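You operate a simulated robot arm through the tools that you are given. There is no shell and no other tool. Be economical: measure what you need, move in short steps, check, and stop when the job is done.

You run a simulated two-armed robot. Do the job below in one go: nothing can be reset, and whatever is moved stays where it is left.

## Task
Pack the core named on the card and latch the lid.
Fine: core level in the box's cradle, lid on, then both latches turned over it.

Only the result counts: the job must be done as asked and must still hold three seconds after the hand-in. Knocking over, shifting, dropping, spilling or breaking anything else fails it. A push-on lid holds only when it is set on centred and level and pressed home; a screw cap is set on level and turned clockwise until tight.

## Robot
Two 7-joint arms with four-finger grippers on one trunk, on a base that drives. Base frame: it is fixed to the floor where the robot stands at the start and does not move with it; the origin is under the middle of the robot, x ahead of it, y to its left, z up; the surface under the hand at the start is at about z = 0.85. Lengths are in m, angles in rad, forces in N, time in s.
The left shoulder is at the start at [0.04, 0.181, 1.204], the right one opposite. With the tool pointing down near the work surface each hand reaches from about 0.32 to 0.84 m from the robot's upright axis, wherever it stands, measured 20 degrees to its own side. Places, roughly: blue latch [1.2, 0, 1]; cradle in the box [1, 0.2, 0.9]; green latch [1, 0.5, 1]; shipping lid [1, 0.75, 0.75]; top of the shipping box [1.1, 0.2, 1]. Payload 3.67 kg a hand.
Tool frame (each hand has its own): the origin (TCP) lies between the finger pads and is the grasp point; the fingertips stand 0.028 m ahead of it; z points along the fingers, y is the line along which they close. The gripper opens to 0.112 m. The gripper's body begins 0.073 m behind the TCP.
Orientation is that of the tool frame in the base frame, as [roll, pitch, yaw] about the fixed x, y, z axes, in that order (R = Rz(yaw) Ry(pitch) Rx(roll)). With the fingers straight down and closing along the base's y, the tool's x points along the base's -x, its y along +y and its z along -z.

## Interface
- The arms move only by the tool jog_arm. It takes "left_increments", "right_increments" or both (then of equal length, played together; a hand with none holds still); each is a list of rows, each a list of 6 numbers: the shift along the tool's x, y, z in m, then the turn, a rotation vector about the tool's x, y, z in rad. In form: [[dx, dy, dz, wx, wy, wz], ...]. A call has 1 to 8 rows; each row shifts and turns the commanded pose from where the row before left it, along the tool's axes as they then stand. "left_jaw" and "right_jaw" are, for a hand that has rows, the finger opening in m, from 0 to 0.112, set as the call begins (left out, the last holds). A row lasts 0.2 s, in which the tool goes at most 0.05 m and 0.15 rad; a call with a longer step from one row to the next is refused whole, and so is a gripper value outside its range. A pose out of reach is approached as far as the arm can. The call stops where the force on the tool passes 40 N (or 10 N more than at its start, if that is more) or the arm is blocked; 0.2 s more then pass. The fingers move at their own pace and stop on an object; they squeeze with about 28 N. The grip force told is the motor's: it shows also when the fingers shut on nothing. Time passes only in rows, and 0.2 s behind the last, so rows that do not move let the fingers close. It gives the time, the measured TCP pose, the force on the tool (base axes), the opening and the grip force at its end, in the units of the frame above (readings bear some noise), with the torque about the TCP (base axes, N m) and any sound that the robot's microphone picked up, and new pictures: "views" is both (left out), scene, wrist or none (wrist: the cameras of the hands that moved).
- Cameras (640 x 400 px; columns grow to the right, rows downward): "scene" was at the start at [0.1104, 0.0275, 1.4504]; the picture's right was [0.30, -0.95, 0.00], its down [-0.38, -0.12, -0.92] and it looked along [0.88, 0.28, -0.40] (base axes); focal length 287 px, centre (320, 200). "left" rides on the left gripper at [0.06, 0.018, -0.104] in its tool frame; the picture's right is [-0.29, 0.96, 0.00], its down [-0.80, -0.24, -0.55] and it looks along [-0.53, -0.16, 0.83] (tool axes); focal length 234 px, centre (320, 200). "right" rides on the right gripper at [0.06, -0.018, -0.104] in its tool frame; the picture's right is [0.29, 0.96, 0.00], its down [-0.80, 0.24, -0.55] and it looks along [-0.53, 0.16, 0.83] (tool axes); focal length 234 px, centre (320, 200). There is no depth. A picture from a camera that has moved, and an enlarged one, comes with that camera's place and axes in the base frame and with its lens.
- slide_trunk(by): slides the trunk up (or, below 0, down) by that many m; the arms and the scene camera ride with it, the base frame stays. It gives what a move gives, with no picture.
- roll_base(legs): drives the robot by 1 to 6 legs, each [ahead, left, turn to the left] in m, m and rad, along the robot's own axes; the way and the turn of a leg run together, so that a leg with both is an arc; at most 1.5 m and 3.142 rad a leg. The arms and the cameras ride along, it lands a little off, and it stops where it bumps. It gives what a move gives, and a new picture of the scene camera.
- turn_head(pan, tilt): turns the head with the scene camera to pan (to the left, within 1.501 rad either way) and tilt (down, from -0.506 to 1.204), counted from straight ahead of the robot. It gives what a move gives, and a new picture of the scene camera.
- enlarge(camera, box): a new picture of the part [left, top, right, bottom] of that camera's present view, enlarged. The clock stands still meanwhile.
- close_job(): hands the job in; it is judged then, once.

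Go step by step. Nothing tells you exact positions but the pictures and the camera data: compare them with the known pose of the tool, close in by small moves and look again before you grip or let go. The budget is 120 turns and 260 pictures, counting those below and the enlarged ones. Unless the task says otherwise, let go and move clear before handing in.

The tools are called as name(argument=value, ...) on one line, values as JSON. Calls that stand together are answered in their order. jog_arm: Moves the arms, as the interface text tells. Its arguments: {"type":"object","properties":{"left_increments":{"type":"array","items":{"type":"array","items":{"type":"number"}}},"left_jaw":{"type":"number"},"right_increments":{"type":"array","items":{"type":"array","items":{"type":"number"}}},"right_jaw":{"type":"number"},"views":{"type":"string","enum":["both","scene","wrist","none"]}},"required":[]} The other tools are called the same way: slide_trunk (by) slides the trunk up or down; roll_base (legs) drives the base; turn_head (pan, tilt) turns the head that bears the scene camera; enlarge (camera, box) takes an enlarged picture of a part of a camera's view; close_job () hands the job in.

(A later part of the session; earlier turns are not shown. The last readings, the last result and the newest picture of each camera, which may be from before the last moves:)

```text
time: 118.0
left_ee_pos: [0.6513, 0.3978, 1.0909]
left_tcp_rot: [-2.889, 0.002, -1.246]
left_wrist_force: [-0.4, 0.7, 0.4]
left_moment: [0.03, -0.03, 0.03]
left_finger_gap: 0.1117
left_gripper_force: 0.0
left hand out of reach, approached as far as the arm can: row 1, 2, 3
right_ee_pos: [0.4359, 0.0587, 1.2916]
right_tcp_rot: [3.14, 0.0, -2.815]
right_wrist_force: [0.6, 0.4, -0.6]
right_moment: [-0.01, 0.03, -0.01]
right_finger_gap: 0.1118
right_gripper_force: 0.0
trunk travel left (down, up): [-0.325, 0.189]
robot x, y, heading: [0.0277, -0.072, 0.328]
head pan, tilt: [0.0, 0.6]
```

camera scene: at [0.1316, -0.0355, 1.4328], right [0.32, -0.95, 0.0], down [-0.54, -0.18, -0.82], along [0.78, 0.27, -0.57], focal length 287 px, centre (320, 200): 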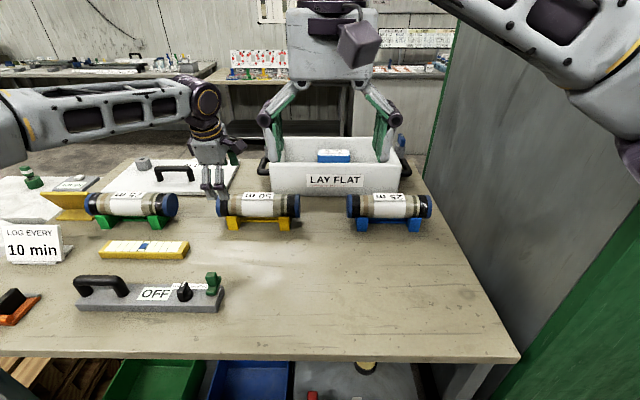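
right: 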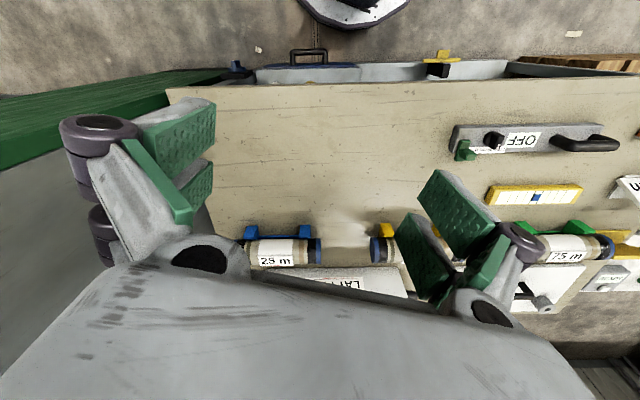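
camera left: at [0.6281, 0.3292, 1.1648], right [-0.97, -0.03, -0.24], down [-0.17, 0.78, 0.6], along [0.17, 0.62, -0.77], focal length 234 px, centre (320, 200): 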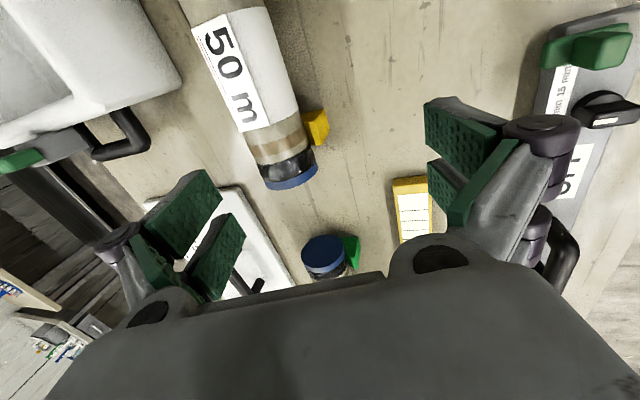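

Reach seems limited by wrist height above the shoulder, so raising the trunk should help. I raise it fully, then re-lower the hand forward.

slide_trunk(by=0.18)

jog_arm(left_increments=[[0, 0, 0.045, 0, 0, 0], [0, 0, 0.045, 0, 0, 0], [0, 0, 0.045, 0, 0, 0], [0.013, -0.03, 0.02, 0, 0, 0], [0.013, -0.03, 0.01, 0, 0, 0], [0.013, -0.03, 0, 0, 0, 0]], views="both")

```text
time: 120.0
left_ee_pos: [0.6513, 0.398, 1.2718]
left_tcp_rot: [-2.891, 0.001, -1.246]
left_wrist_force: [-0.3, 0.3, 1.0]
left_moment: [0.0, 0.02, -0.01]
left_finger_gap: 0.1123
left_gripper_force: 0.1
right_ee_pos: [0.4371, 0.0598, 1.4729]
right_tcp_rot: [3.141, -0.001, -2.815]
right_wrist_force: [-0.1, -0.3, -0.7]
right_moment: [0.02, 0.03, -0.01]
right_finger_gap: 0.1121
right_gripper_force: 0.0
trunk travel left (down, up): [-0.505, 0.009]
robot x, y, heading: [0.0258, -0.0684, 0.331]
head pan, tilt: [0.0, 0.6]
```

```text
time: 121.4
left_ee_pos: [0.64, 0.4187, 1.1735]
left_tcp_rot: [-2.89, 0.002, -1.247]
left_wrist_force: [0.4, 0.1, -0.3]
left_moment: [-0.02, -0.02, 0.03]
left_finger_gap: 0.1118
left_gripper_force: 0.2
left hand out of reach, approached as far as the arm can: row 1, 2, 3, 4, 5, 6
right_ee_pos: [0.4372, 0.0588, 1.4734]
right_tcp_rot: [3.141, -0.002, -2.816]
right_wrist_force: [0.4, 0.0, 0.3]
right_moment: [-0.02, -0.01, 0.02]
right_finger_gap: 0.1122
right_gripper_force: 0.1
trunk travel left (down, up): [-0.505, 0.009]
robot x, y, heading: [0.027, -0.0706, 0.325]
head pan, tilt: [0.0, 0.6]
camera scene: at [0.1316, -0.0355, 1.6132], right [0.32, -0.95, 0.0], down [-0.54, -0.18, -0.82], along [0.78, 0.27, -0.57], focal length 287 px, centre (320, 200)
camera left: at [0.6179, 0.3469, 1.271], right [-0.97, -0.02, -0.24], down [-0.16, 0.78, 0.6], along [0.17, 0.62, -0.77], focal length 234 px, centre (320, 200)
```

scene: 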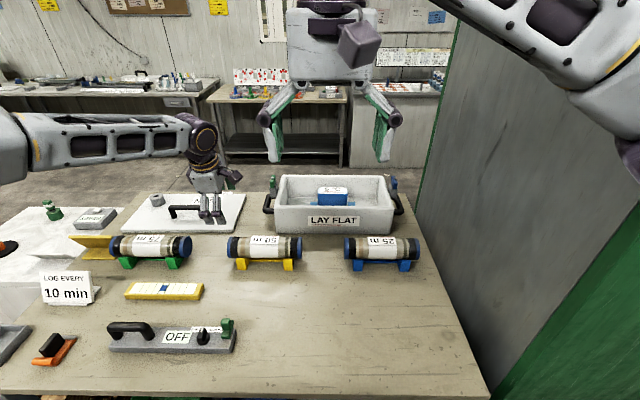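
left: 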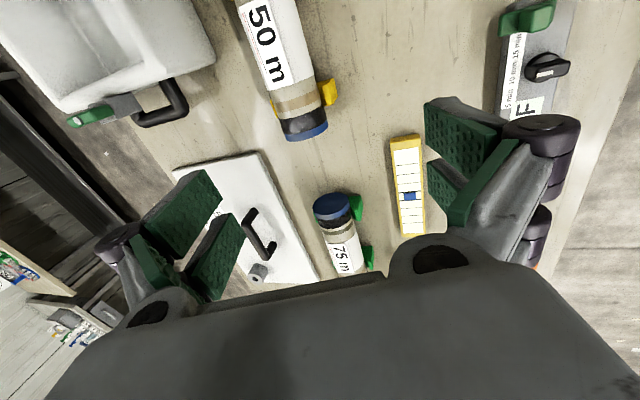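

The elbow seems to be in an awkward fold rather than the arm being truly stretched. I retract, restore the trunk and the original wrist yaw, and will extend again with the natural posture.

jog_arm(left_increments=[[0, 0.03, 0, -0.05, 0, 0.15], [0, 0.03, 0, -0.05, 0, 0.15], [0.01, 0.03, 0, -0.05, 0, 0.15], [0.01, 0.03, 0, -0.05, 0, 0.15], [0.015, 0.03, 0, -0.05, 0, 0.15], [0.02, 0.02, 0, 0, 0, 0.15], [0.02, 0.02, 0, 0, 0, 0.15], [0.02, 0, 0, 0, 0, 0.15]], views="none")

slide_trunk(by=-0.18)

```text
refused: row 1 steps farther than a row can; nothing moved
```

```text
time: 123.4
left_ee_pos: [0.6405, 0.4175, 0.9937]
left_tcp_rot: [-2.889, 0.001, -1.247]
left_wrist_force: [0.9, -0.2, -0.6]
left_moment: [0.0, 0.03, -0.01]
left_finger_gap: 0.1119
left_gripper_force: 0.1
right_ee_pos: [0.4367, 0.0591, 1.2924]
right_tcp_rot: [-3.141, 0.0, -2.815]
right_wrist_force: [0.3, -0.4, 0.1]
right_moment: [0.02, 0.02, -0.04]
right_finger_gap: 0.1124
right_gripper_force: 0.1
trunk travel left (down, up): [-0.325, 0.189]
robot x, y, heading: [0.0267, -0.0715, 0.33]
head pan, tilt: [0.0, 0.6]
```

Nothing touched. I retract with legal step sizes, then untwist.

jog_arm(left_increments=[[0, 0.035, -0.01, -0.05, 0, 0], [0, 0.035, -0.01, -0.05, 0, 0], [0, 0.035, -0.01, -0.05, 0, 0], [0, 0.035, 0, -0.05, 0, 0], [0, 0.03, 0, -0.05, 0, 0], [0, 0.03, 0, 0, 0, 0.14], [0, 0.0, 0, 0, 0, 0.14], [0, 0.0, 0, 0, 0, 0.14]], views="none")

jog_arm(left_increments=[[0, 0, 0, 0, 0, 0.145], [0, 0, 0, 0, 0, 0.145], [0, 0, 0, 0, 0, 0.145], [0, 0, 0, 0, 0, 0.145], [0, 0, 0, 0, 0, 0.145], [0, 0, 0, 0, 0, 0.145], [0, 0, 0, 0, 0, 0.145], [0, 0, 0, 0, 0, 0.145]], views="scene")

```text
time: 125.2
left_ee_pos: [0.4478, 0.3535, 0.9972]
left_tcp_rot: [-3.14, 0.004, -1.67]
left_wrist_force: [-0.3, -0.1, -0.6]
left_moment: [-0.01, 0.03, 0.03]
left_finger_gap: 0.1121
left_gripper_force: 0.1
right_ee_pos: [0.4369, 0.0583, 1.2919]
right_tcp_rot: [-3.141, 0.0, -2.814]
right_wrist_force: [0.4, -0.3, 0.2]
right_moment: [0.01, -0.01, 0.01]
right_finger_gap: 0.1121
right_gripper_force: 0.1
trunk travel left (down, up): [-0.325, 0.189]
robot x, y, heading: [0.0258, -0.071, 0.332]
head pan, tilt: [0.0, 0.6]
```

```text
time: 127.0
left_ee_pos: [0.447, 0.3525, 0.9971]
left_tcp_rot: [3.141, 0.002, -2.828]
left_wrist_force: [-0.3, 0.8, -0.5]
left_moment: [0.01, 0.02, 0.02]
left_finger_gap: 0.112
left_gripper_force: 0.0
right_ee_pos: [0.4367, 0.0583, 1.2929]
right_tcp_rot: [-3.14, -0.001, -2.816]
right_wrist_force: [0.8, -0.4, 0.3]
right_moment: [0.0, -0.03, -0.02]
right_finger_gap: 0.1121
right_gripper_force: 0.0
trunk travel left (down, up): [-0.325, 0.189]
robot x, y, heading: [0.0243, -0.0701, 0.327]
head pan, tilt: [0.0, 0.6]
camera scene: at [0.1316, -0.0355, 1.4328], right [0.32, -0.95, 0.0], down [-0.54, -0.18, -0.82], along [0.78, 0.27, -0.57], focal length 287 px, centre (320, 200)
```

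scene: 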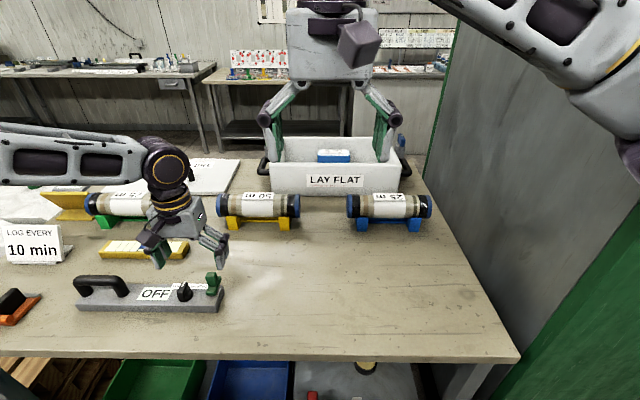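

Now extend straight forward with natural yaw to test the reach.

jog_arm(left_increments=[[-0.04, -0.005, -0.01, 0, 0, 0], [-0.04, -0.005, -0.01, 0, 0, 0], [-0.04, -0.005, -0.01, 0, 0, 0], [-0.04, -0.005, -0.01, 0, 0, 0], [-0.04, -0.005, 0, 0, 0, 0], [-0.04, -0.005, 0, 0, 0, 0], [-0.04, -0.005, 0, 0, 0, 0], [-0.03, -0.005, 0, 0, 0, 0]], views="scene")

```text
time: 128.8
left_ee_pos: [0.6003, 0.4076, 1.0498]
left_tcp_rot: [3.141, 0.003, -2.828]
left_wrist_force: [-0.2, 0.1, -0.7]
left_moment: [-0.01, -0.01, -0.01]
left_finger_gap: 0.1117
left_gripper_force: 0.0
left hand out of reach, approached as far as the arm can: row 4, 5, 6, 7, 8
right_ee_pos: [0.4356, 0.058, 1.2923]
right_tcp_rot: [-3.14, 0.001, -2.813]
right_wrist_force: [0.1, -0.4, 0.5]
right_moment: [0.03, -0.05, -0.01]
right_finger_gap: 0.1122
right_gripper_force: 0.0
trunk travel left (down, up): [-0.325, 0.189]
robot x, y, heading: [0.0268, -0.0689, 0.331]
head pan, tilt: [0.0, 0.6]
camera scene: at [0.1311, -0.0358, 1.4329], right [0.32, -0.95, 0.0], down [-0.53, -0.18, -0.83], along [0.78, 0.27, -0.56], focal length 287 px, centre (320, 200)
```

scene: 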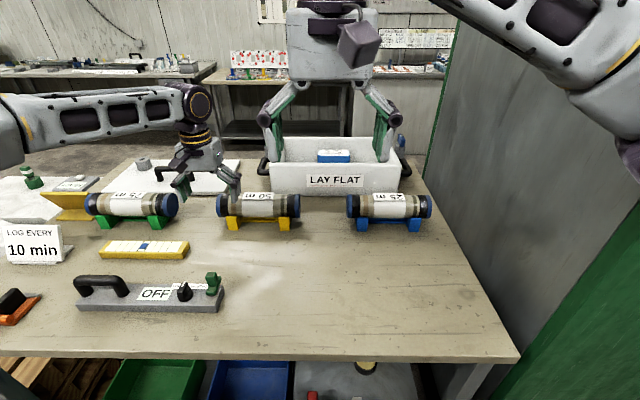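

I check the left arm's posture with the head turned.

turn_head(pan=0.9, tilt=0.4)

```text
time: 130.0
left_ee_pos: [0.5996, 0.4074, 1.047]
left_tcp_rot: [-3.14, 0.004, -2.824]
left_wrist_force: [-0.5, 0.1, 0.1]
left_moment: [0.0, -0.01, -0.02]
left_finger_gap: 0.1117
left_gripper_force: 0.0
right_ee_pos: [0.4367, 0.0596, 1.2912]
right_tcp_rot: [-3.14, -0.001, -2.816]
right_wrist_force: [0.2, -0.3, 0.4]
right_moment: [0.02, -0.01, 0.01]
right_finger_gap: 0.1122
right_gripper_force: 0.0
trunk travel left (down, up): [-0.325, 0.189]
robot x, y, heading: [0.0276, -0.0672, 0.326]
head pan, tilt: [0.901, 0.4]
camera scene: at [0.0792, 0.0233, 1.451], right [0.94, -0.34, 0.0], down [-0.13, -0.37, -0.92], along [0.31, 0.87, -0.39], focal length 287 px, centre (320, 200)
```

scene: 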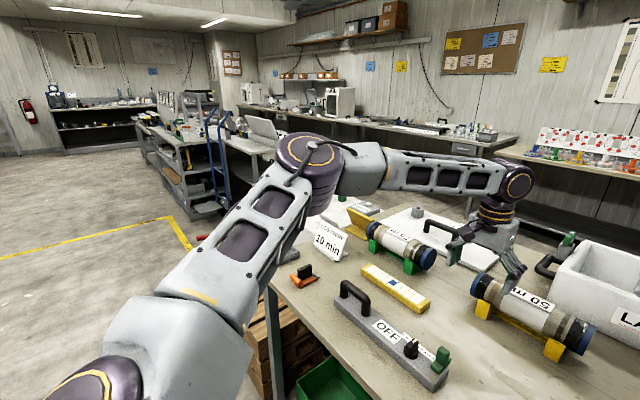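

The arm's horizontal stretch from the shoulder is about 0.66 m, so turning the robot right brings its left shoulder nearer the core. I shift left slightly and turn right.

roll_base(legs=[[0, 0.1, 0], [0, 0, -0.85]])

turn_head(pan=0.85, tilt=0.6)

```text
time: 133.6
left_ee_pos: [0.7327, -0.0956, 1.0477]
left_tcp_rot: [3.14, 0.003, 2.602]
left_wrist_force: [0.2, -0.1, -0.9]
left_moment: [0.01, -0.01, -0.01]
left_finger_gap: 0.112
left_gripper_force: 0.0
right_ee_pos: [0.3615, -0.2026, 1.2927]
right_tcp_rot: [-3.141, 0.0, 2.611]
right_wrist_force: [0.7, -0.7, -0.1]
right_moment: [-0.02, -0.01, 0.04]
right_finger_gap: 0.112
right_gripper_force: 0.1
trunk travel left (down, up): [-0.325, 0.189]
robot x, y, heading: [-0.0047, 0.0232, -0.528]
head pan, tilt: [0.901, 0.4]
camera scene: at [0.1013, 0.0452, 1.451], right [0.37, -0.93, 0.0], down [-0.36, -0.14, -0.92], along [0.86, 0.34, -0.39], focal length 287 px, centre (320, 200)
```

scene: 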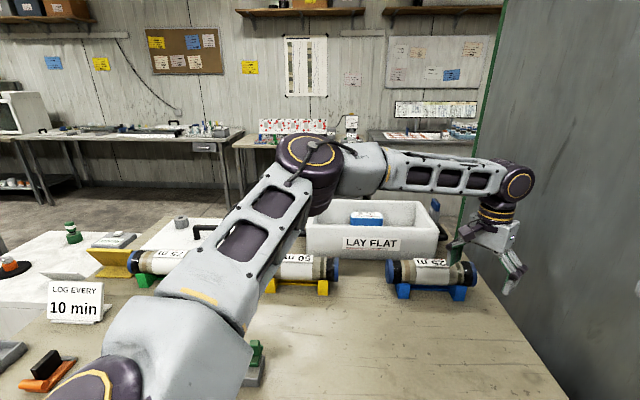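

```text
time: 134.3
left_ee_pos: [0.7326, -0.0953, 1.0478]
left_tcp_rot: [-3.141, 0.003, 2.601]
left_wrist_force: [-0.6, 0.5, -0.1]
left_moment: [0.0, 0.01, 0.0]
left_finger_gap: 0.1122
left_gripper_force: 0.2
right_ee_pos: [0.3612, -0.2029, 1.2923]
right_tcp_rot: [-3.14, 0.0, 2.613]
right_wrist_force: [0.6, 0.1, 0.9]
right_moment: [0.0, -0.02, 0.0]
right_finger_gap: 0.1123
right_gripper_force: 0.1
trunk travel left (down, up): [-0.325, 0.189]
robot x, y, heading: [-0.0073, 0.0258, -0.526]
head pan, tilt: [0.85, 0.6]
camera scene: at [0.0988, 0.0394, 1.4329], right [0.32, -0.95, 0.0], down [-0.54, -0.18, -0.83], along [0.78, 0.26, -0.56], focal length 287 px, centre (320, 200)
```

scene: 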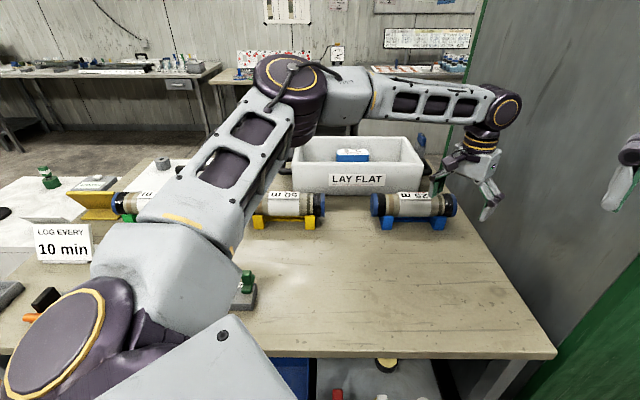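

The shoulder is nearer now. I swing the left hand back over toward the 50 m core, turning the fingers across it.

jog_arm(left_increments=[[0.0219, 0.0429, 0, 0, 0, 0.088], [0.0254, 0.0408, 0, 0, 0, 0.088], [0.029, 0.0384, 0, 0, 0, 0.088], [0.0323, 0.0357, 0, 0, 0, 0.088], [0.0353, 0.0327, 0, 0, 0, 0.088], [0.038, 0.0295, 0, 0, 0, 0.088], [0.0405, 0.026, 0, 0, 0, 0.088], [0.0426, 0.0224, 0, 0, 0, 0.088]], views="both")

```text
time: 136.1
left_ee_pos: [0.7602, 0.2859, 1.0446]
left_tcp_rot: [3.139, 0.003, 1.896]
left_wrist_force: [0.4, -0.4, 0.1]
left_moment: [-0.03, -0.02, 0.0]
left_finger_gap: 0.1121
left_gripper_force: 0.1
right_ee_pos: [0.3621, -0.2009, 1.2925]
right_tcp_rot: [-3.14, 0.0, 2.613]
right_wrist_force: [-0.2, -0.5, -0.5]
right_moment: [-0.01, 0.02, 0.05]
right_finger_gap: 0.1121
right_gripper_force: 0.0
trunk travel left (down, up): [-0.325, 0.189]
robot x, y, heading: [-0.0076, 0.024, -0.525]
head pan, tilt: [0.85, 0.6]
camera scene: at [0.0988, 0.0411, 1.4328], right [0.32, -0.95, 0.0], down [-0.54, -0.18, -0.82], along [0.78, 0.26, -0.57], focal length 287 px, centre (320, 200)
camera left: at [0.7577, 0.3498, 1.1492], right [1.0, 0.03, 0.0], down [0.03, -0.83, 0.56], along [0.02, -0.56, -0.83], focal length 234 px, centre (320, 200)
```

scene: 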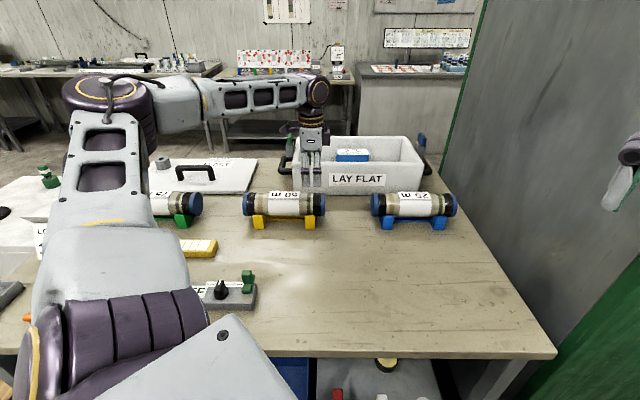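
left: 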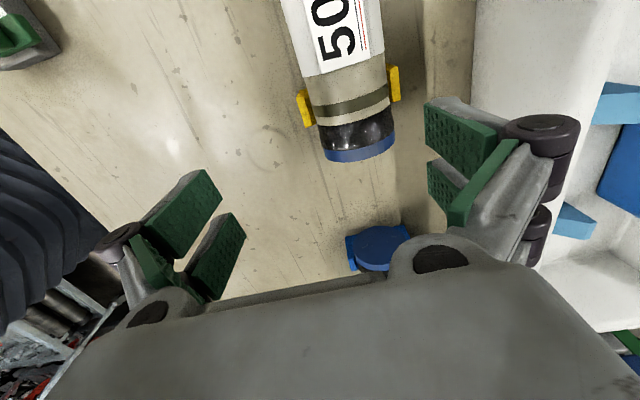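

The hand is reachable and level here; the core's axis is at v≈0.846 and its middle near (0.766, 0.386). I shift over the core's middle.

jog_arm(left_increments=[[0.031, 0.012, 0, 0, 0, 0], [0.031, 0.012, 0, 0, 0, 0], [0.031, 0.012, 0, 0, 0, 0]], views="both")

```text
time: 136.9
left_ee_pos: [0.7641, 0.3872, 1.048]
left_tcp_rot: [3.138, 0.003, 1.897]
left_wrist_force: [-0.8, -0.4, -0.5]
left_moment: [-0.01, -0.01, -0.02]
left_finger_gap: 0.1122
left_gripper_force: 0.0
right_ee_pos: [0.3632, -0.2019, 1.2927]
right_tcp_rot: [-3.141, 0.0, 2.613]
right_wrist_force: [-0.5, 0.0, 0.2]
right_moment: [-0.01, -0.02, 0.03]
right_finger_gap: 0.112
right_gripper_force: 0.0
trunk travel left (down, up): [-0.325, 0.189]
robot x, y, heading: [-0.0029, 0.0209, -0.525]
head pan, tilt: [0.85, 0.6]
camera scene: at [0.0989, 0.0398, 1.4328], right [0.32, -0.95, 0.0], down [-0.54, -0.18, -0.82], along [0.78, 0.26, -0.57], focal length 287 px, centre (320, 200)
camera left: at [0.7607, 0.4503, 1.1521], right [1.0, 0.03, 0.0], down [0.03, -0.83, 0.56], along [0.02, -0.56, -0.83], focal length 234 px, centre (320, 200)
```

scene: 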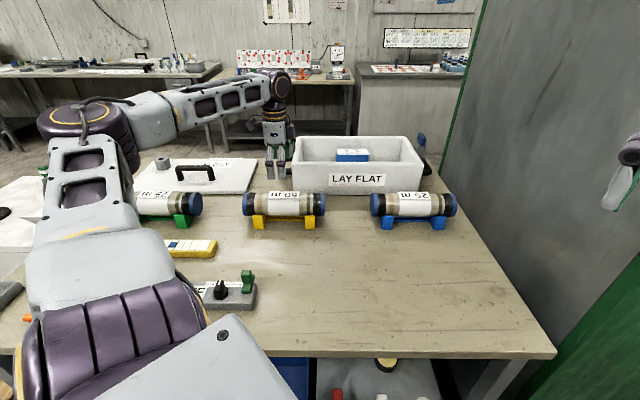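
left: 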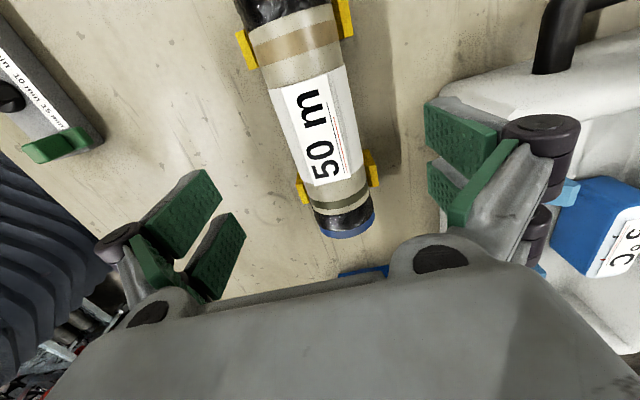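

The core's axis is about 1 cm nearer the robot than the TCP; I correct that and descend partway.

jog_arm(left_increments=[[-0.008, -0.01, 0.02, 0, 0, 0], [0, 0, 0.03, 0, 0, 0], [0, 0, 0.025, 0, 0, 0]], views="wrist")

enlarge(camera="scene", box=[220, 120, 360, 240])

```text
time: 137.7
left_ee_pos: [0.7547, 0.3761, 0.9722]
left_tcp_rot: [3.138, 0.003, 1.898]
left_wrist_force: [-0.9, 0.5, 0.6]
left_moment: [0.02, 0.0, 0.0]
left_finger_gap: 0.1118
left_gripper_force: 0.0
right_ee_pos: [0.3617, -0.2012, 1.2928]
right_tcp_rot: [3.141, 0.001, 2.614]
right_wrist_force: [0.1, 0.6, -0.3]
right_moment: [0.01, -0.01, -0.01]
right_finger_gap: 0.1118
right_gripper_force: 0.1
trunk travel left (down, up): [-0.325, 0.189]
robot x, y, heading: [-0.0024, 0.0178, -0.527]
head pan, tilt: [0.85, 0.6]
camera left: at [0.7528, 0.4388, 1.0768], right [1.0, 0.04, 0.0], down [0.03, -0.83, 0.56], along [0.02, -0.56, -0.83], focal length 234 px, centre (320, 200)
```

left: 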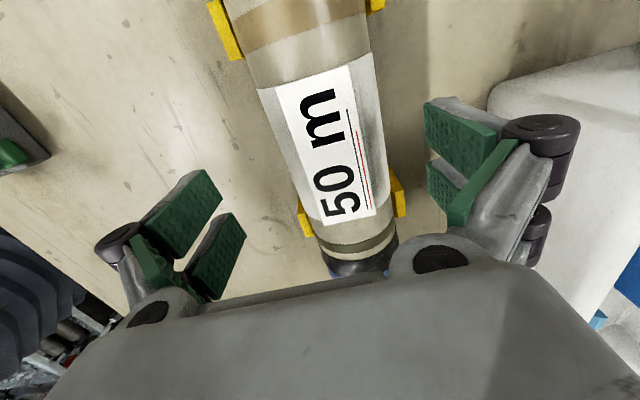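

```text
3.33 times, centred on (290, 180) of scene
camera zoom: at [0.0991, 0.0397, 1.4328], right [0.32, -0.95, 0.0], down [-0.54, -0.18, -0.82], along [0.78, 0.26, -0.57], focal length 957 px, centre (420, 267)
```

zoom: 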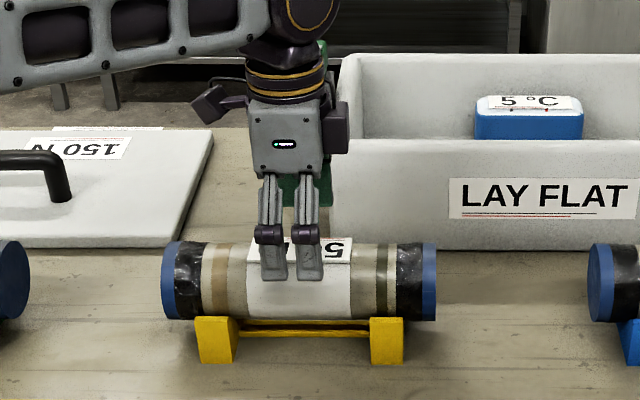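

I overcorrected slightly; I shift back ~7 mm, then descend to the core's axis height.

jog_arm(left_increments=[[-0.005, 0.0075, 0.015, 0, 0, 0], [0, 0, 0.025, 0, 0, 0], [0, 0, 0.025, 0, 0, 0]], views="wrist")

enlarge(camera="scene", box=[220, 120, 360, 240])

```text
time: 138.5
left_ee_pos: [0.7633, 0.373, 0.9063]
left_tcp_rot: [3.138, 0.004, 1.901]
left_wrist_force: [1.0, -0.7, -0.1]
left_moment: [-0.02, 0.0, -0.01]
left_finger_gap: 0.1119
left_gripper_force: 0.1
right_ee_pos: [0.362, -0.2018, 1.2924]
right_tcp_rot: [3.141, -0.002, 2.612]
right_wrist_force: [0.9, 0.6, 1.1]
right_moment: [-0.04, -0.01, -0.02]
right_finger_gap: 0.1119
right_gripper_force: 0.1
trunk travel left (down, up): [-0.325, 0.189]
robot x, y, heading: [-0.0063, 0.0217, -0.528]
head pan, tilt: [0.85, 0.6]
camera left: at [0.7619, 0.4363, 1.0113], right [1.0, 0.04, 0.0], down [0.03, -0.83, 0.56], along [0.02, -0.56, -0.83], focal length 234 px, centre (320, 200)
```

left: 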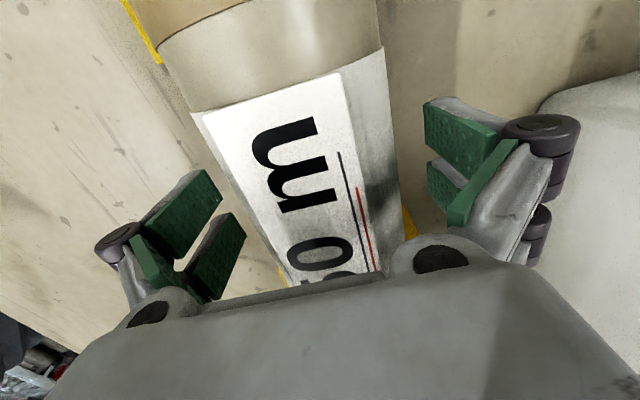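

```text
3.33 times, centred on (290, 180) of scene
camera zoom: at [0.0993, 0.0396, 1.4328], right [0.32, -0.95, 0.0], down [-0.54, -0.18, -0.82], along [0.78, 0.26, -0.57], focal length 957 px, centre (420, 267)
```

zoom: 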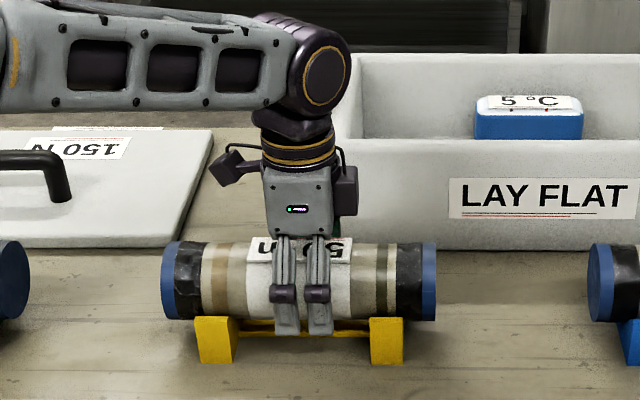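

The fingers straddle the core's middle. I close the grip.

jog_arm(left_increments=[[0, 0, 0, 0, 0, 0], [0, 0, 0, 0, 0, 0], [0, 0, 0, 0, 0, 0], [0, 0, 0, 0, 0, 0]], left_jaw=0.04, views="wrist")

```text
time: 139.5
left_ee_pos: [0.7657, 0.3741, 0.9079]
left_tcp_rot: [3.137, 0.005, 1.896]
left_wrist_force: [12.5, 9.2, 10.3]
left_moment: [0.26, -0.13, -1.47]
left_finger_gap: 0.0712
left_gripper_force: 28.1
right_ee_pos: [0.3617, -0.2012, 1.2913]
right_tcp_rot: [3.14, 0.001, 2.611]
right_wrist_force: [0.4, 0.1, -1.5]
right_moment: [-0.02, 0.0, 0.04]
right_finger_gap: 0.1119
right_gripper_force: 0.1
trunk travel left (down, up): [-0.325, 0.189]
robot x, y, heading: [-0.0019, 0.0222, -0.528]
head pan, tilt: [0.85, 0.6]
camera left: at [0.7627, 0.4368, 1.0124], right [1.0, 0.03, 0.01], down [0.03, -0.83, 0.56], along [0.03, -0.55, -0.83], focal length 234 px, centre (320, 200)
```

left: 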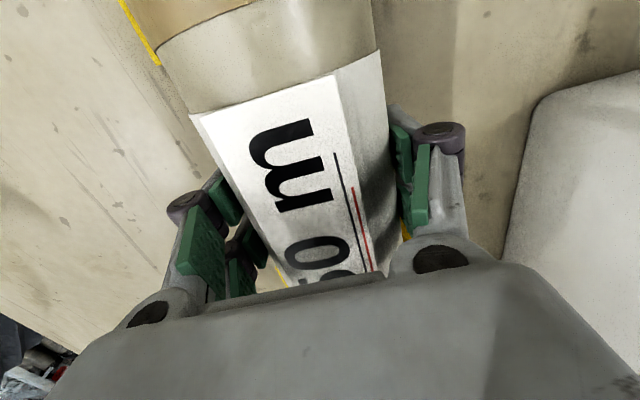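

Gripped at 0.071 m with a small side load; I relieve it by a few mm and lift slowly.

jog_arm(left_increments=[[0, 0.004, 0, 0, 0, 0], [0, 0, -0.01, 0, 0, 0], [0, 0, -0.02, 0, 0, 0], [0, 0, -0.03, 0, 0, 0], [0, 0, -0.03, 0, 0, 0]], views="wrist")

enlarge(camera="scene", box=[220, 120, 360, 240])

```text
time: 140.7
left_ee_pos: [0.7691, 0.378, 0.9959]
left_tcp_rot: [-3.141, 0.002, 1.9]
left_wrist_force: [-1.1, 0.2, -15.5]
left_moment: [-0.11, -0.05, 0.02]
left_finger_gap: 0.0702
left_gripper_force: 28.4
right_ee_pos: [0.3635, -0.201, 1.2919]
right_tcp_rot: [-3.141, 0.0, 2.613]
right_wrist_force: [1.3, 0.4, 0.0]
right_moment: [0.0, 0.02, 0.03]
right_finger_gap: 0.112
right_gripper_force: 0.1
trunk travel left (down, up): [-0.325, 0.189]
robot x, y, heading: [-0.0041, 0.0221, -0.523]
head pan, tilt: [0.85, 0.6]
camera left: at [0.7662, 0.4403, 1.1009], right [1.0, 0.04, 0.0], down [0.03, -0.83, 0.56], along [0.02, -0.56, -0.83], focal length 234 px, centre (320, 200)
```

left: 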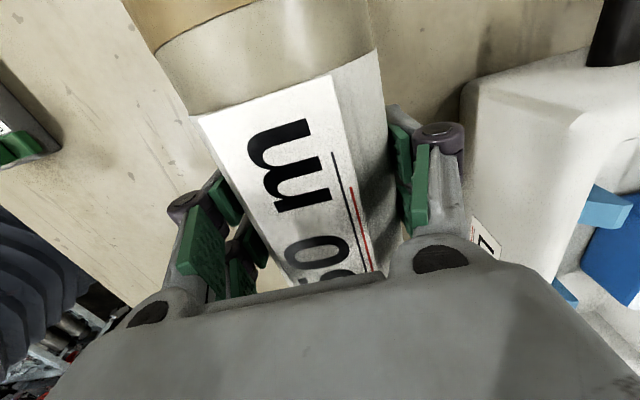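

```text
3.33 times, centred on (290, 180) of scene
camera zoom: at [0.1002, 0.0406, 1.4327], right [0.32, -0.95, 0.0], down [-0.54, -0.18, -0.82], along [0.78, 0.26, -0.57], focal length 957 px, centre (420, 267)
```

zoom: 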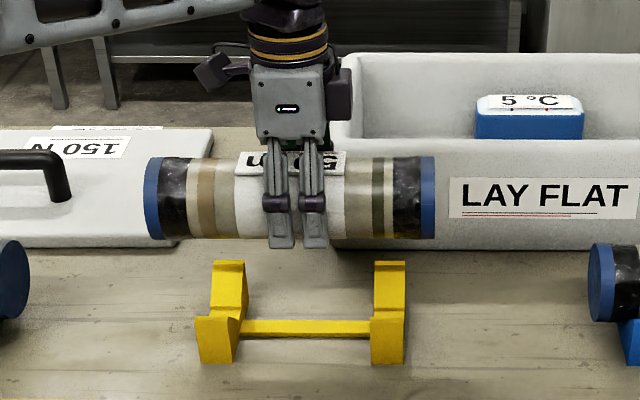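

The core is held level and clear of its stand (about 1.55 kg). I raise it and pull it in toward the robot for carrying.

jog_arm(left_increments=[[0, 0, -0.04, 0, 0, 0], [0, 0, -0.04, 0, 0, 0], [0, 0, -0.04, 0, 0, 0], [0, -0.02, -0.035, 0, 0, 0], [0, -0.03, -0.03, 0, 0, 0], [0, -0.04, -0.02, 0, 0, 0], [0, -0.045, 0, 0, 0, 0], [0, -0.045, 0, 0, 0, 0]], views="none")

jog_arm(left_increments=[[0, -0.04, 0, 0, 0, 0], [0, -0.04, 0, 0, 0, 0], [0, -0.02, 0, 0, 0, 0]], views="both")

```text
time: 142.7
left_ee_pos: [0.5956, 0.3222, 1.1535]
left_tcp_rot: [-3.046, -0.102, 1.891]
left_wrist_force: [0.4, 0.9, -14.2]
left_moment: [-0.14, -0.01, 0.01]
left_finger_gap: 0.0704
left_gripper_force: 27.7
right_ee_pos: [0.3639, -0.1989, 1.2931]
right_tcp_rot: [-3.139, 0.0, 2.612]
right_wrist_force: [0.4, -0.4, 1.0]
right_moment: [-0.02, 0.03, 0.02]
right_finger_gap: 0.112
right_gripper_force: 0.0
trunk travel left (down, up): [-0.325, 0.189]
robot x, y, heading: [-0.005, 0.023, -0.526]
head pan, tilt: [0.85, 0.6]
stopped in row 8 (left hand): the arm was blocked; the commanded pose is now the measured one
```

```text
time: 143.5
left_ee_pos: [0.5001, 0.2878, 1.164]
left_tcp_rot: [-3.049, -0.104, 1.893]
left_wrist_force: [0.5, -0.6, -14.1]
left_moment: [-0.08, -0.02, 0.02]
left_finger_gap: 0.0704
left_gripper_force: 28.2
right_ee_pos: [0.3629, -0.2038, 1.2913]
right_tcp_rot: [3.141, 0.0, 2.611]
right_wrist_force: [0.7, 0.3, -0.6]
right_moment: [0.0, -0.02, -0.02]
right_finger_gap: 0.1121
right_gripper_force: 0.0
trunk travel left (down, up): [-0.325, 0.189]
robot x, y, heading: [-0.0059, 0.0217, -0.527]
head pan, tilt: [0.85, 0.6]
camera scene: at [0.0998, 0.0391, 1.4327], right [0.32, -0.95, 0.0], down [-0.54, -0.18, -0.82], along [0.78, 0.26, -0.57], focal length 287 px, centre (320, 200)
camera left: at [0.5105, 0.3429, 1.2719], right [0.99, 0.04, -0.12], down [0.09, -0.87, 0.49], along [-0.08, -0.5, -0.86], focal length 234 px, centre (320, 200)
```

scene: 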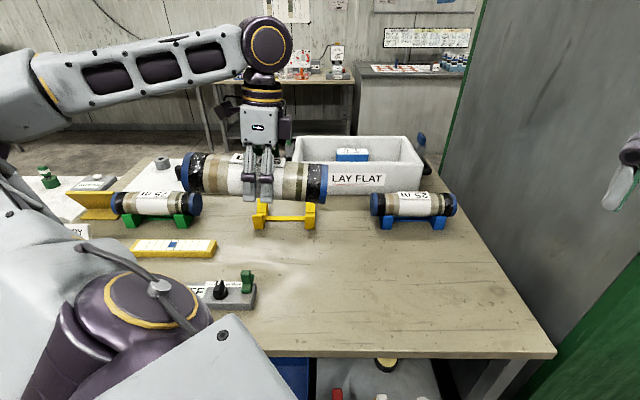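
left: 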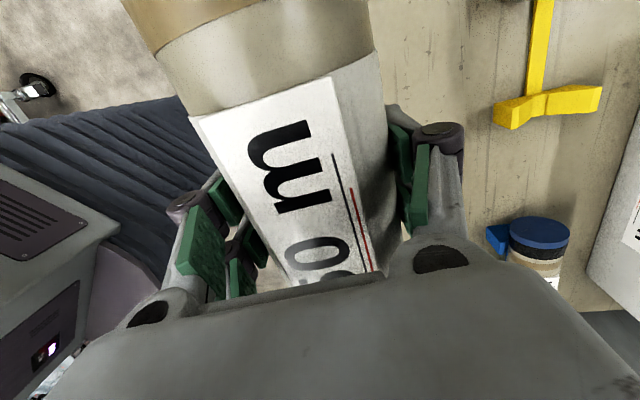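

The core is held firmly near the robot. I back straight away from the bench, turn to face along the corridor and drive up it.

roll_base(legs=[[-0.495, -0.333, 0], [0, 0, 2.096], [1.3, 0, 0], [0.93, 0, 0]])

```text
time: 163.3
left_ee_pos: [-1.1248, 2.4867, 1.1642]
left_tcp_rot: [-3.051, -0.102, -2.273]
left_wrist_force: [0.2, -0.5, -14.9]
left_moment: [0.08, -0.07, 0.04]
left_finger_gap: 0.0705
left_gripper_force: 27.6
right_ee_pos: [-0.634, 2.6245, 1.2922]
right_tcp_rot: [3.142, 0.0, -1.553]
right_wrist_force: [-0.5, -0.4, 0.1]
right_moment: [0.0, -0.02, 0.01]
right_finger_gap: 0.112
right_gripper_force: 0.1
trunk travel left (down, up): [-0.325, 0.189]
robot x, y, heading: [-0.6344, 2.1936, 1.592]
head pan, tilt: [0.85, 0.6]
camera scene: at [-0.702, 2.2719, 1.4327], right [0.64, 0.76, 0.0], down [0.43, -0.36, -0.82], along [-0.63, 0.53, -0.57], focal length 287 px, centre (320, 200)
```

scene: 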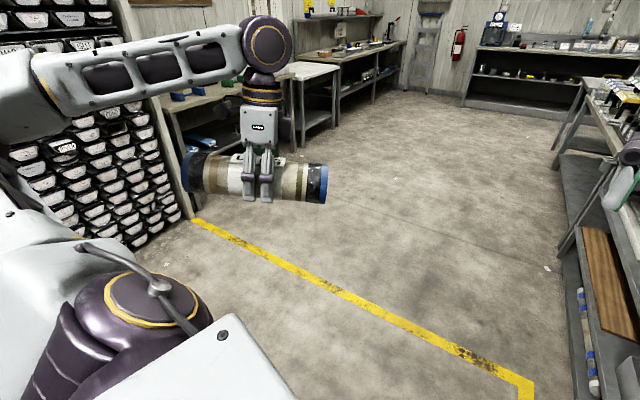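

Clear so far; I turn right, pass through the gap, then turn round to face the bench.

roll_base(legs=[[0, 0, -1.58], [1.4, 0, 0], [1.1, 0, 0], [0, 0, -2.82]])

```text
time: 187.3
left_ee_pos: [1.7437, 1.6493, 1.1648]
left_tcp_rot: [-3.05, -0.102, -0.362]
left_wrist_force: [0.0, 0.6, -13.8]
left_moment: [0.04, 0.08, 0.0]
left_finger_gap: 0.0706
left_gripper_force: 28.0
right_ee_pos: [1.4482, 2.065, 1.2929]
right_tcp_rot: [-3.14, -0.001, 0.357]
right_wrist_force: [-0.4, 0.4, -0.1]
right_moment: [-0.02, 0.02, 0.0]
right_finger_gap: 0.112
right_gripper_force: 0.0
trunk travel left (down, up): [-0.325, 0.189]
robot x, y, heading: [1.8578, 2.2069, -2.782]
head pan, tilt: [0.85, 0.6]
camera scene: at [1.8066, 2.1168, 1.4327], right [-0.94, 0.35, 0.0], down [0.2, 0.53, -0.82], along [-0.29, -0.77, -0.57], focal length 287 px, centre (320, 200)
```

scene: 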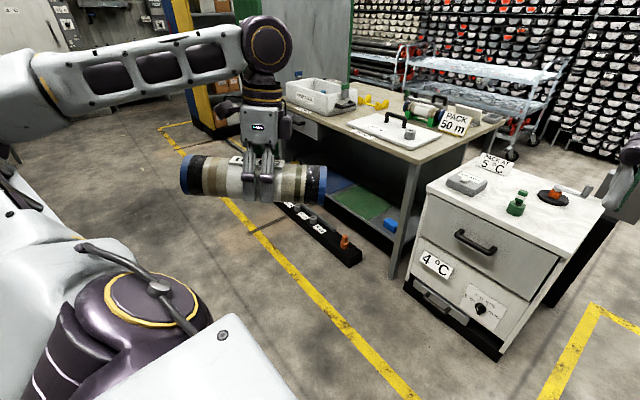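

Through the gap. I drive along the far side to just off the box and look again.

roll_base(legs=[[0, 0, -0.038], [0.2, 0.75, 0], [0.2, 0.7, 0]])

turn_head(pan=0.2, tilt=0.7)

```text
time: 195.5
left_ee_pos: [1.7836, 0.1566, 1.1648]
left_tcp_rot: [-3.051, -0.102, -0.416]
left_wrist_force: [0.1, -0.2, -14.0]
left_moment: [0.07, 0.11, 0.02]
left_finger_gap: 0.0709
left_gripper_force: 28.2
right_ee_pos: [1.5128, 0.5898, 1.2933]
right_tcp_rot: [-3.141, 0.001, 0.304]
right_wrist_force: [-0.5, 0.7, -0.6]
right_moment: [-0.01, 0.0, 0.01]
right_finger_gap: 0.1122
right_gripper_force: 0.1
trunk travel left (down, up): [-0.325, 0.189]
robot x, y, heading: [1.9249, 0.7082, -2.836]
head pan, tilt: [0.85, 0.6]
camera scene: at [1.8722, 0.6212, 1.4327], right [-0.92, 0.4, 0.0], down [0.23, 0.52, -0.82], along [-0.33, -0.75, -0.57], focal length 287 px, centre (320, 200)
```

scene: 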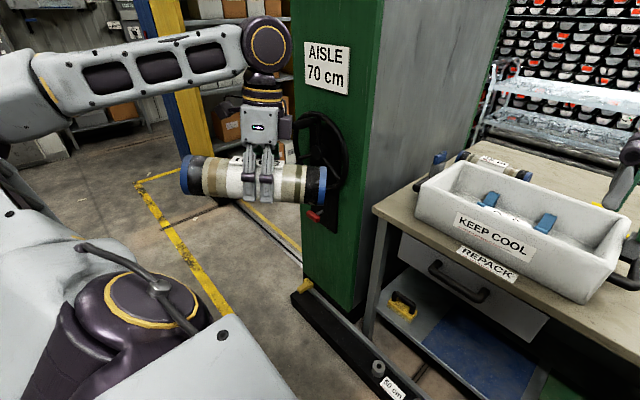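

```text
time: 196.5
left_ee_pos: [1.784, 0.1571, 1.1624]
left_tcp_rot: [-3.051, -0.104, -0.415]
left_wrist_force: [-0.2, 0.4, -15.2]
left_moment: [0.06, 0.15, -0.01]
left_finger_gap: 0.0705
left_gripper_force: 27.6
right_ee_pos: [1.5124, 0.5898, 1.2933]
right_tcp_rot: [3.141, 0.001, 0.303]
right_wrist_force: [-0.5, 0.5, -0.4]
right_moment: [-0.01, -0.01, -0.02]
right_finger_gap: 0.1121
right_gripper_force: 0.1
trunk travel left (down, up): [-0.325, 0.189]
robot x, y, heading: [1.9281, 0.7066, -2.837]
head pan, tilt: [0.201, 0.7]
camera scene: at [1.8336, 0.6608, 1.4241], right [-0.49, 0.87, 0.0], down [0.56, 0.31, -0.76], along [-0.67, -0.37, -0.64], focal length 287 px, centre (320, 200)
```

scene: 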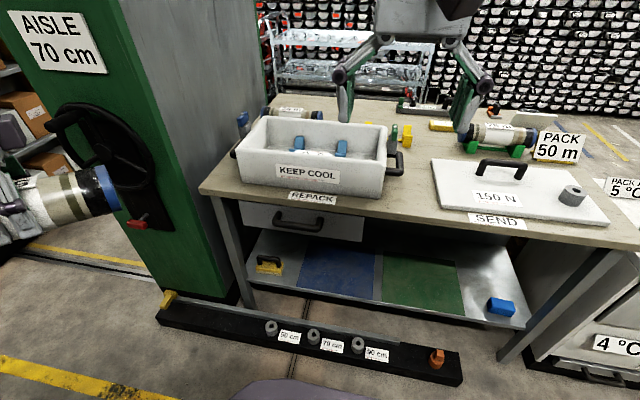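

The core hangs out to the left near the cabinet wheel, so before approaching I level it, turn it parallel to the box and bring it in front.

jog_arm(left_increments=[[0, 0, 0, -0.09, -0.1, 0], [-0.0479, -0.0113, 0, 0, 0, 0.1186], [-0.0489, -0.0055, 0, 0, 0, 0.1186], [-0.0492, 0.0004, 0, 0, 0, 0.1186], [-0.0488, 0.0062, 0, 0, 0, 0.1186], [-0.0478, 0.0119, 0, 0, 0, 0.1186], [-0.046, 0.0174, 0, 0, 0, 0.1186], [-0.0436, 0.0228, 0, 0, 0, 0.1186]], views="scene")

```text
time: 198.3
left_ee_pos: [1.5031, 0.3649, 1.1613]
left_tcp_rot: [-3.135, -0.005, -1.244]
left_wrist_force: [-1.5, 0.0, -15.3]
left_moment: [0.12, -0.01, 0.0]
left_finger_gap: 0.0706
left_gripper_force: 28.3
right_ee_pos: [1.5094, 0.5891, 1.2904]
right_tcp_rot: [3.139, -0.003, 0.304]
right_wrist_force: [-0.4, 0.0, 0.0]
right_moment: [0.0, -0.07, -0.03]
right_finger_gap: 0.1119
right_gripper_force: 0.1
trunk travel left (down, up): [-0.325, 0.189]
robot x, y, heading: [1.9235, 0.7129, -2.832]
head pan, tilt: [0.201, 0.7]
camera scene: at [1.8289, 0.6617, 1.4237], right [-0.49, 0.87, 0.0], down [0.57, 0.31, -0.76], along [-0.67, -0.37, -0.65], focal length 287 px, centre (320, 200)
```

scene: 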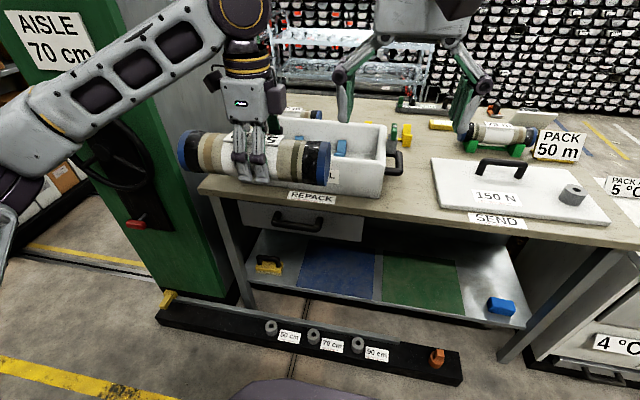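

Core is level and parallel with the box. I roll straight ahead toward the bench.

roll_base(legs=[[0.15, 0, 0.012], [0.1, 0, 0]])

turn_head(pan=0.1, tilt=0.8)

```text
time: 200.5
left_ee_pos: [1.2732, 0.28, 1.1627]
left_tcp_rot: [-3.138, -0.001, -1.225]
left_wrist_force: [0.2, -0.3, -16.0]
left_moment: [0.13, 0.04, 0.01]
left_finger_gap: 0.0704
left_gripper_force: 27.7
right_ee_pos: [1.2751, 0.5059, 1.2922]
right_tcp_rot: [3.141, -0.002, 0.317]
right_wrist_force: [0.1, -0.5, 0.3]
right_moment: [0.01, -0.03, 0.0]
right_finger_gap: 0.1119
right_gripper_force: 0.1
trunk travel left (down, up): [-0.325, 0.189]
robot x, y, heading: [1.6842, 0.6324, -2.819]
head pan, tilt: [0.201, 0.7]
camera scene: at [1.5953, 0.5818, 1.424], right [-0.5, 0.87, 0.0], down [0.56, 0.32, -0.76], along [-0.66, -0.38, -0.65], focal length 287 px, centre (320, 200)
```

scene: 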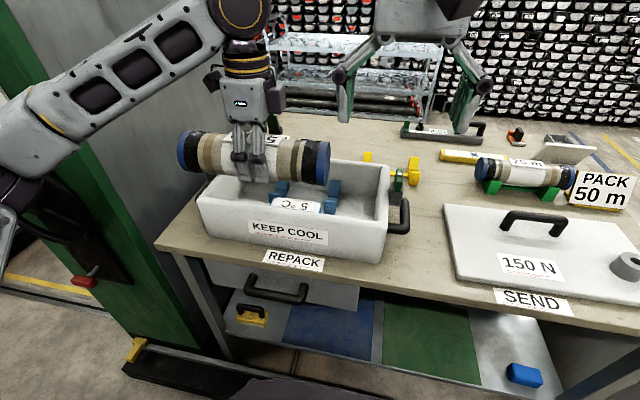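

```text
time: 201.1
left_ee_pos: [1.273, 0.2795, 1.1612]
left_tcp_rot: [-3.138, -0.001, -1.227]
left_wrist_force: [-0.6, -0.2, -15.0]
left_moment: [0.19, 0.01, -0.02]
left_finger_gap: 0.0708
left_gripper_force: 27.3
right_ee_pos: [1.2747, 0.5068, 1.2919]
right_tcp_rot: [3.14, -0.001, 0.318]
right_wrist_force: [-0.1, -0.8, 0.5]
right_moment: [0.03, -0.03, -0.05]
right_finger_gap: 0.1117
right_gripper_force: 0.0
trunk travel left (down, up): [-0.325, 0.189]
robot x, y, heading: [1.6866, 0.6309, -2.821]
head pan, tilt: [0.099, 0.799]
camera scene: at [1.5947, 0.591, 1.4157], right [-0.41, 0.91, 0.0], down [0.66, 0.29, -0.7], along [-0.64, -0.28, -0.72], focal length 287 px, centre (320, 200)
```

scene: 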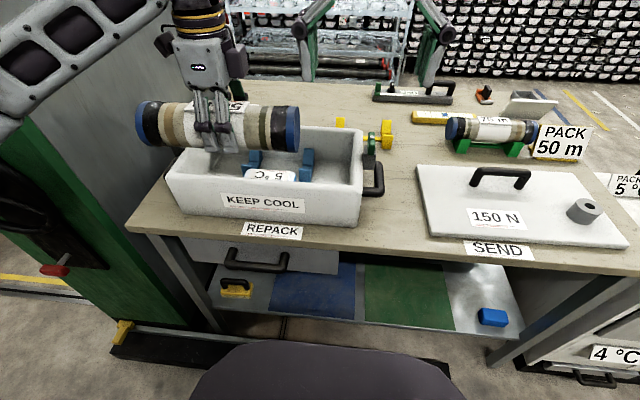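

I look into the box with the left wrist camera and a zoom from the scene camera.

enlarge(camera="scene", box=[130, 80, 410, 250])

enlarge(camera="left", box=[0, 0, 640, 400])

enlarge(camera="right", box=[0, 0, 640, 400])

```text
2.29 times, centred on (270, 165) of scene
camera zoom: at [1.5947, 0.591, 1.4157], right [-0.41, 0.91, 0.0], down [0.66, 0.29, -0.7], along [-0.64, -0.28, -0.72], focal length 656 px, centre (434, 280)
```

zoom: 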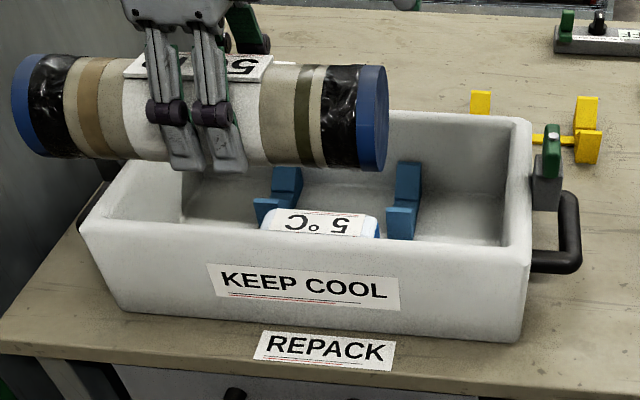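

```text
1.00 times, centred on (320, 200) of left (not enlarged: the box is as wide or as high as the picture)
camera zoom: at [1.2754, 0.2177, 1.2662], right [-1.0, -0.05, -0.01], down [-0.05, 0.83, 0.55], along [-0.02, 0.55, -0.83], focal length 234 px, centre (320, 200)
```

zoom: 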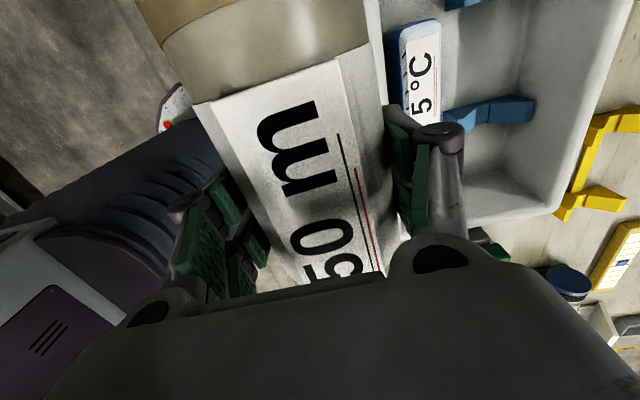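

```text
1.00 times, centred on (320, 200) of right (not enlarged: the box is as wide or as high as the picture)
camera zoom: at [1.3274, 0.5425, 1.3958], right [0.57, -0.82, 0.0], down [-0.68, -0.48, 0.55], along [-0.45, -0.32, -0.83], focal length 234 px, centre (320, 200)
```

zoom: 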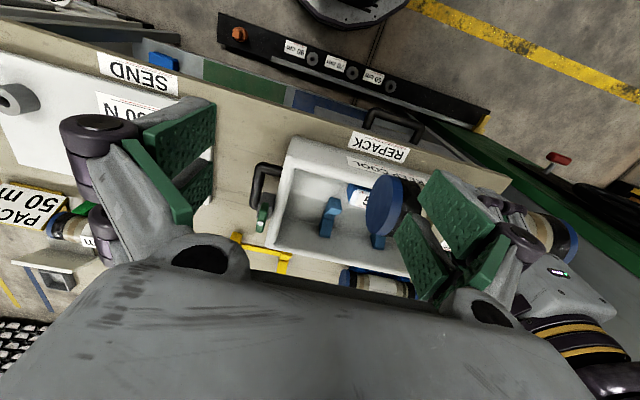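

I zoom the right wrist camera onto the box interior for a second bearing of the cradle.

enlarge(camera="right", box=[230, 120, 450, 300])

enlarge(camera="left", box=[360, 0, 640, 230])

```text
2.22 times, centred on (340, 210) of right
camera zoom: at [1.3274, 0.5425, 1.3958], right [0.57, -0.82, 0.0], down [-0.68, -0.48, 0.55], along [-0.45, -0.32, -0.83], focal length 520 px, centre (276, 178)
```

zoom: 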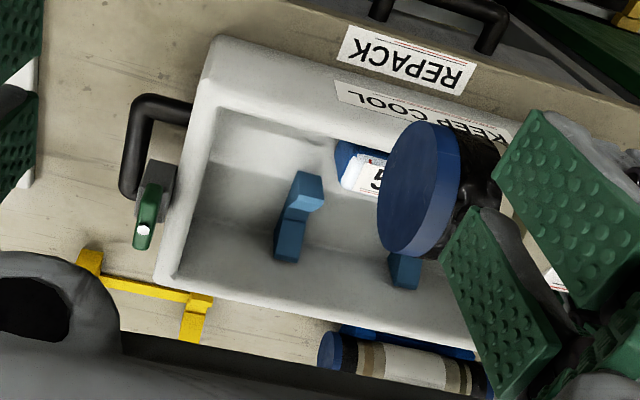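

```text
1.74 times, centred on (500, 115) of left
camera zoom: at [1.2754, 0.2177, 1.2662], right [-1.0, -0.05, -0.01], down [-0.05, 0.83, 0.55], along [-0.02, 0.55, -0.83], focal length 407 px, centre (7, 348)
```

zoom: 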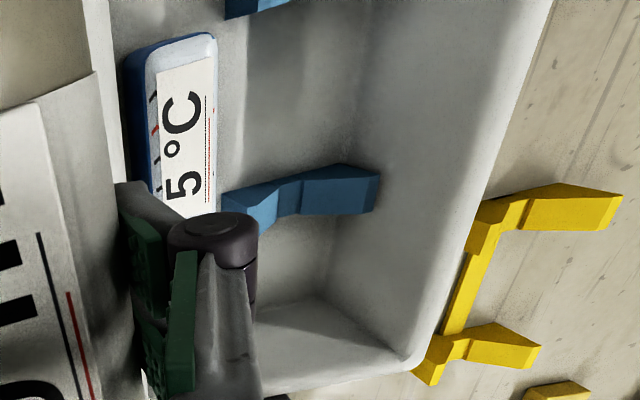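

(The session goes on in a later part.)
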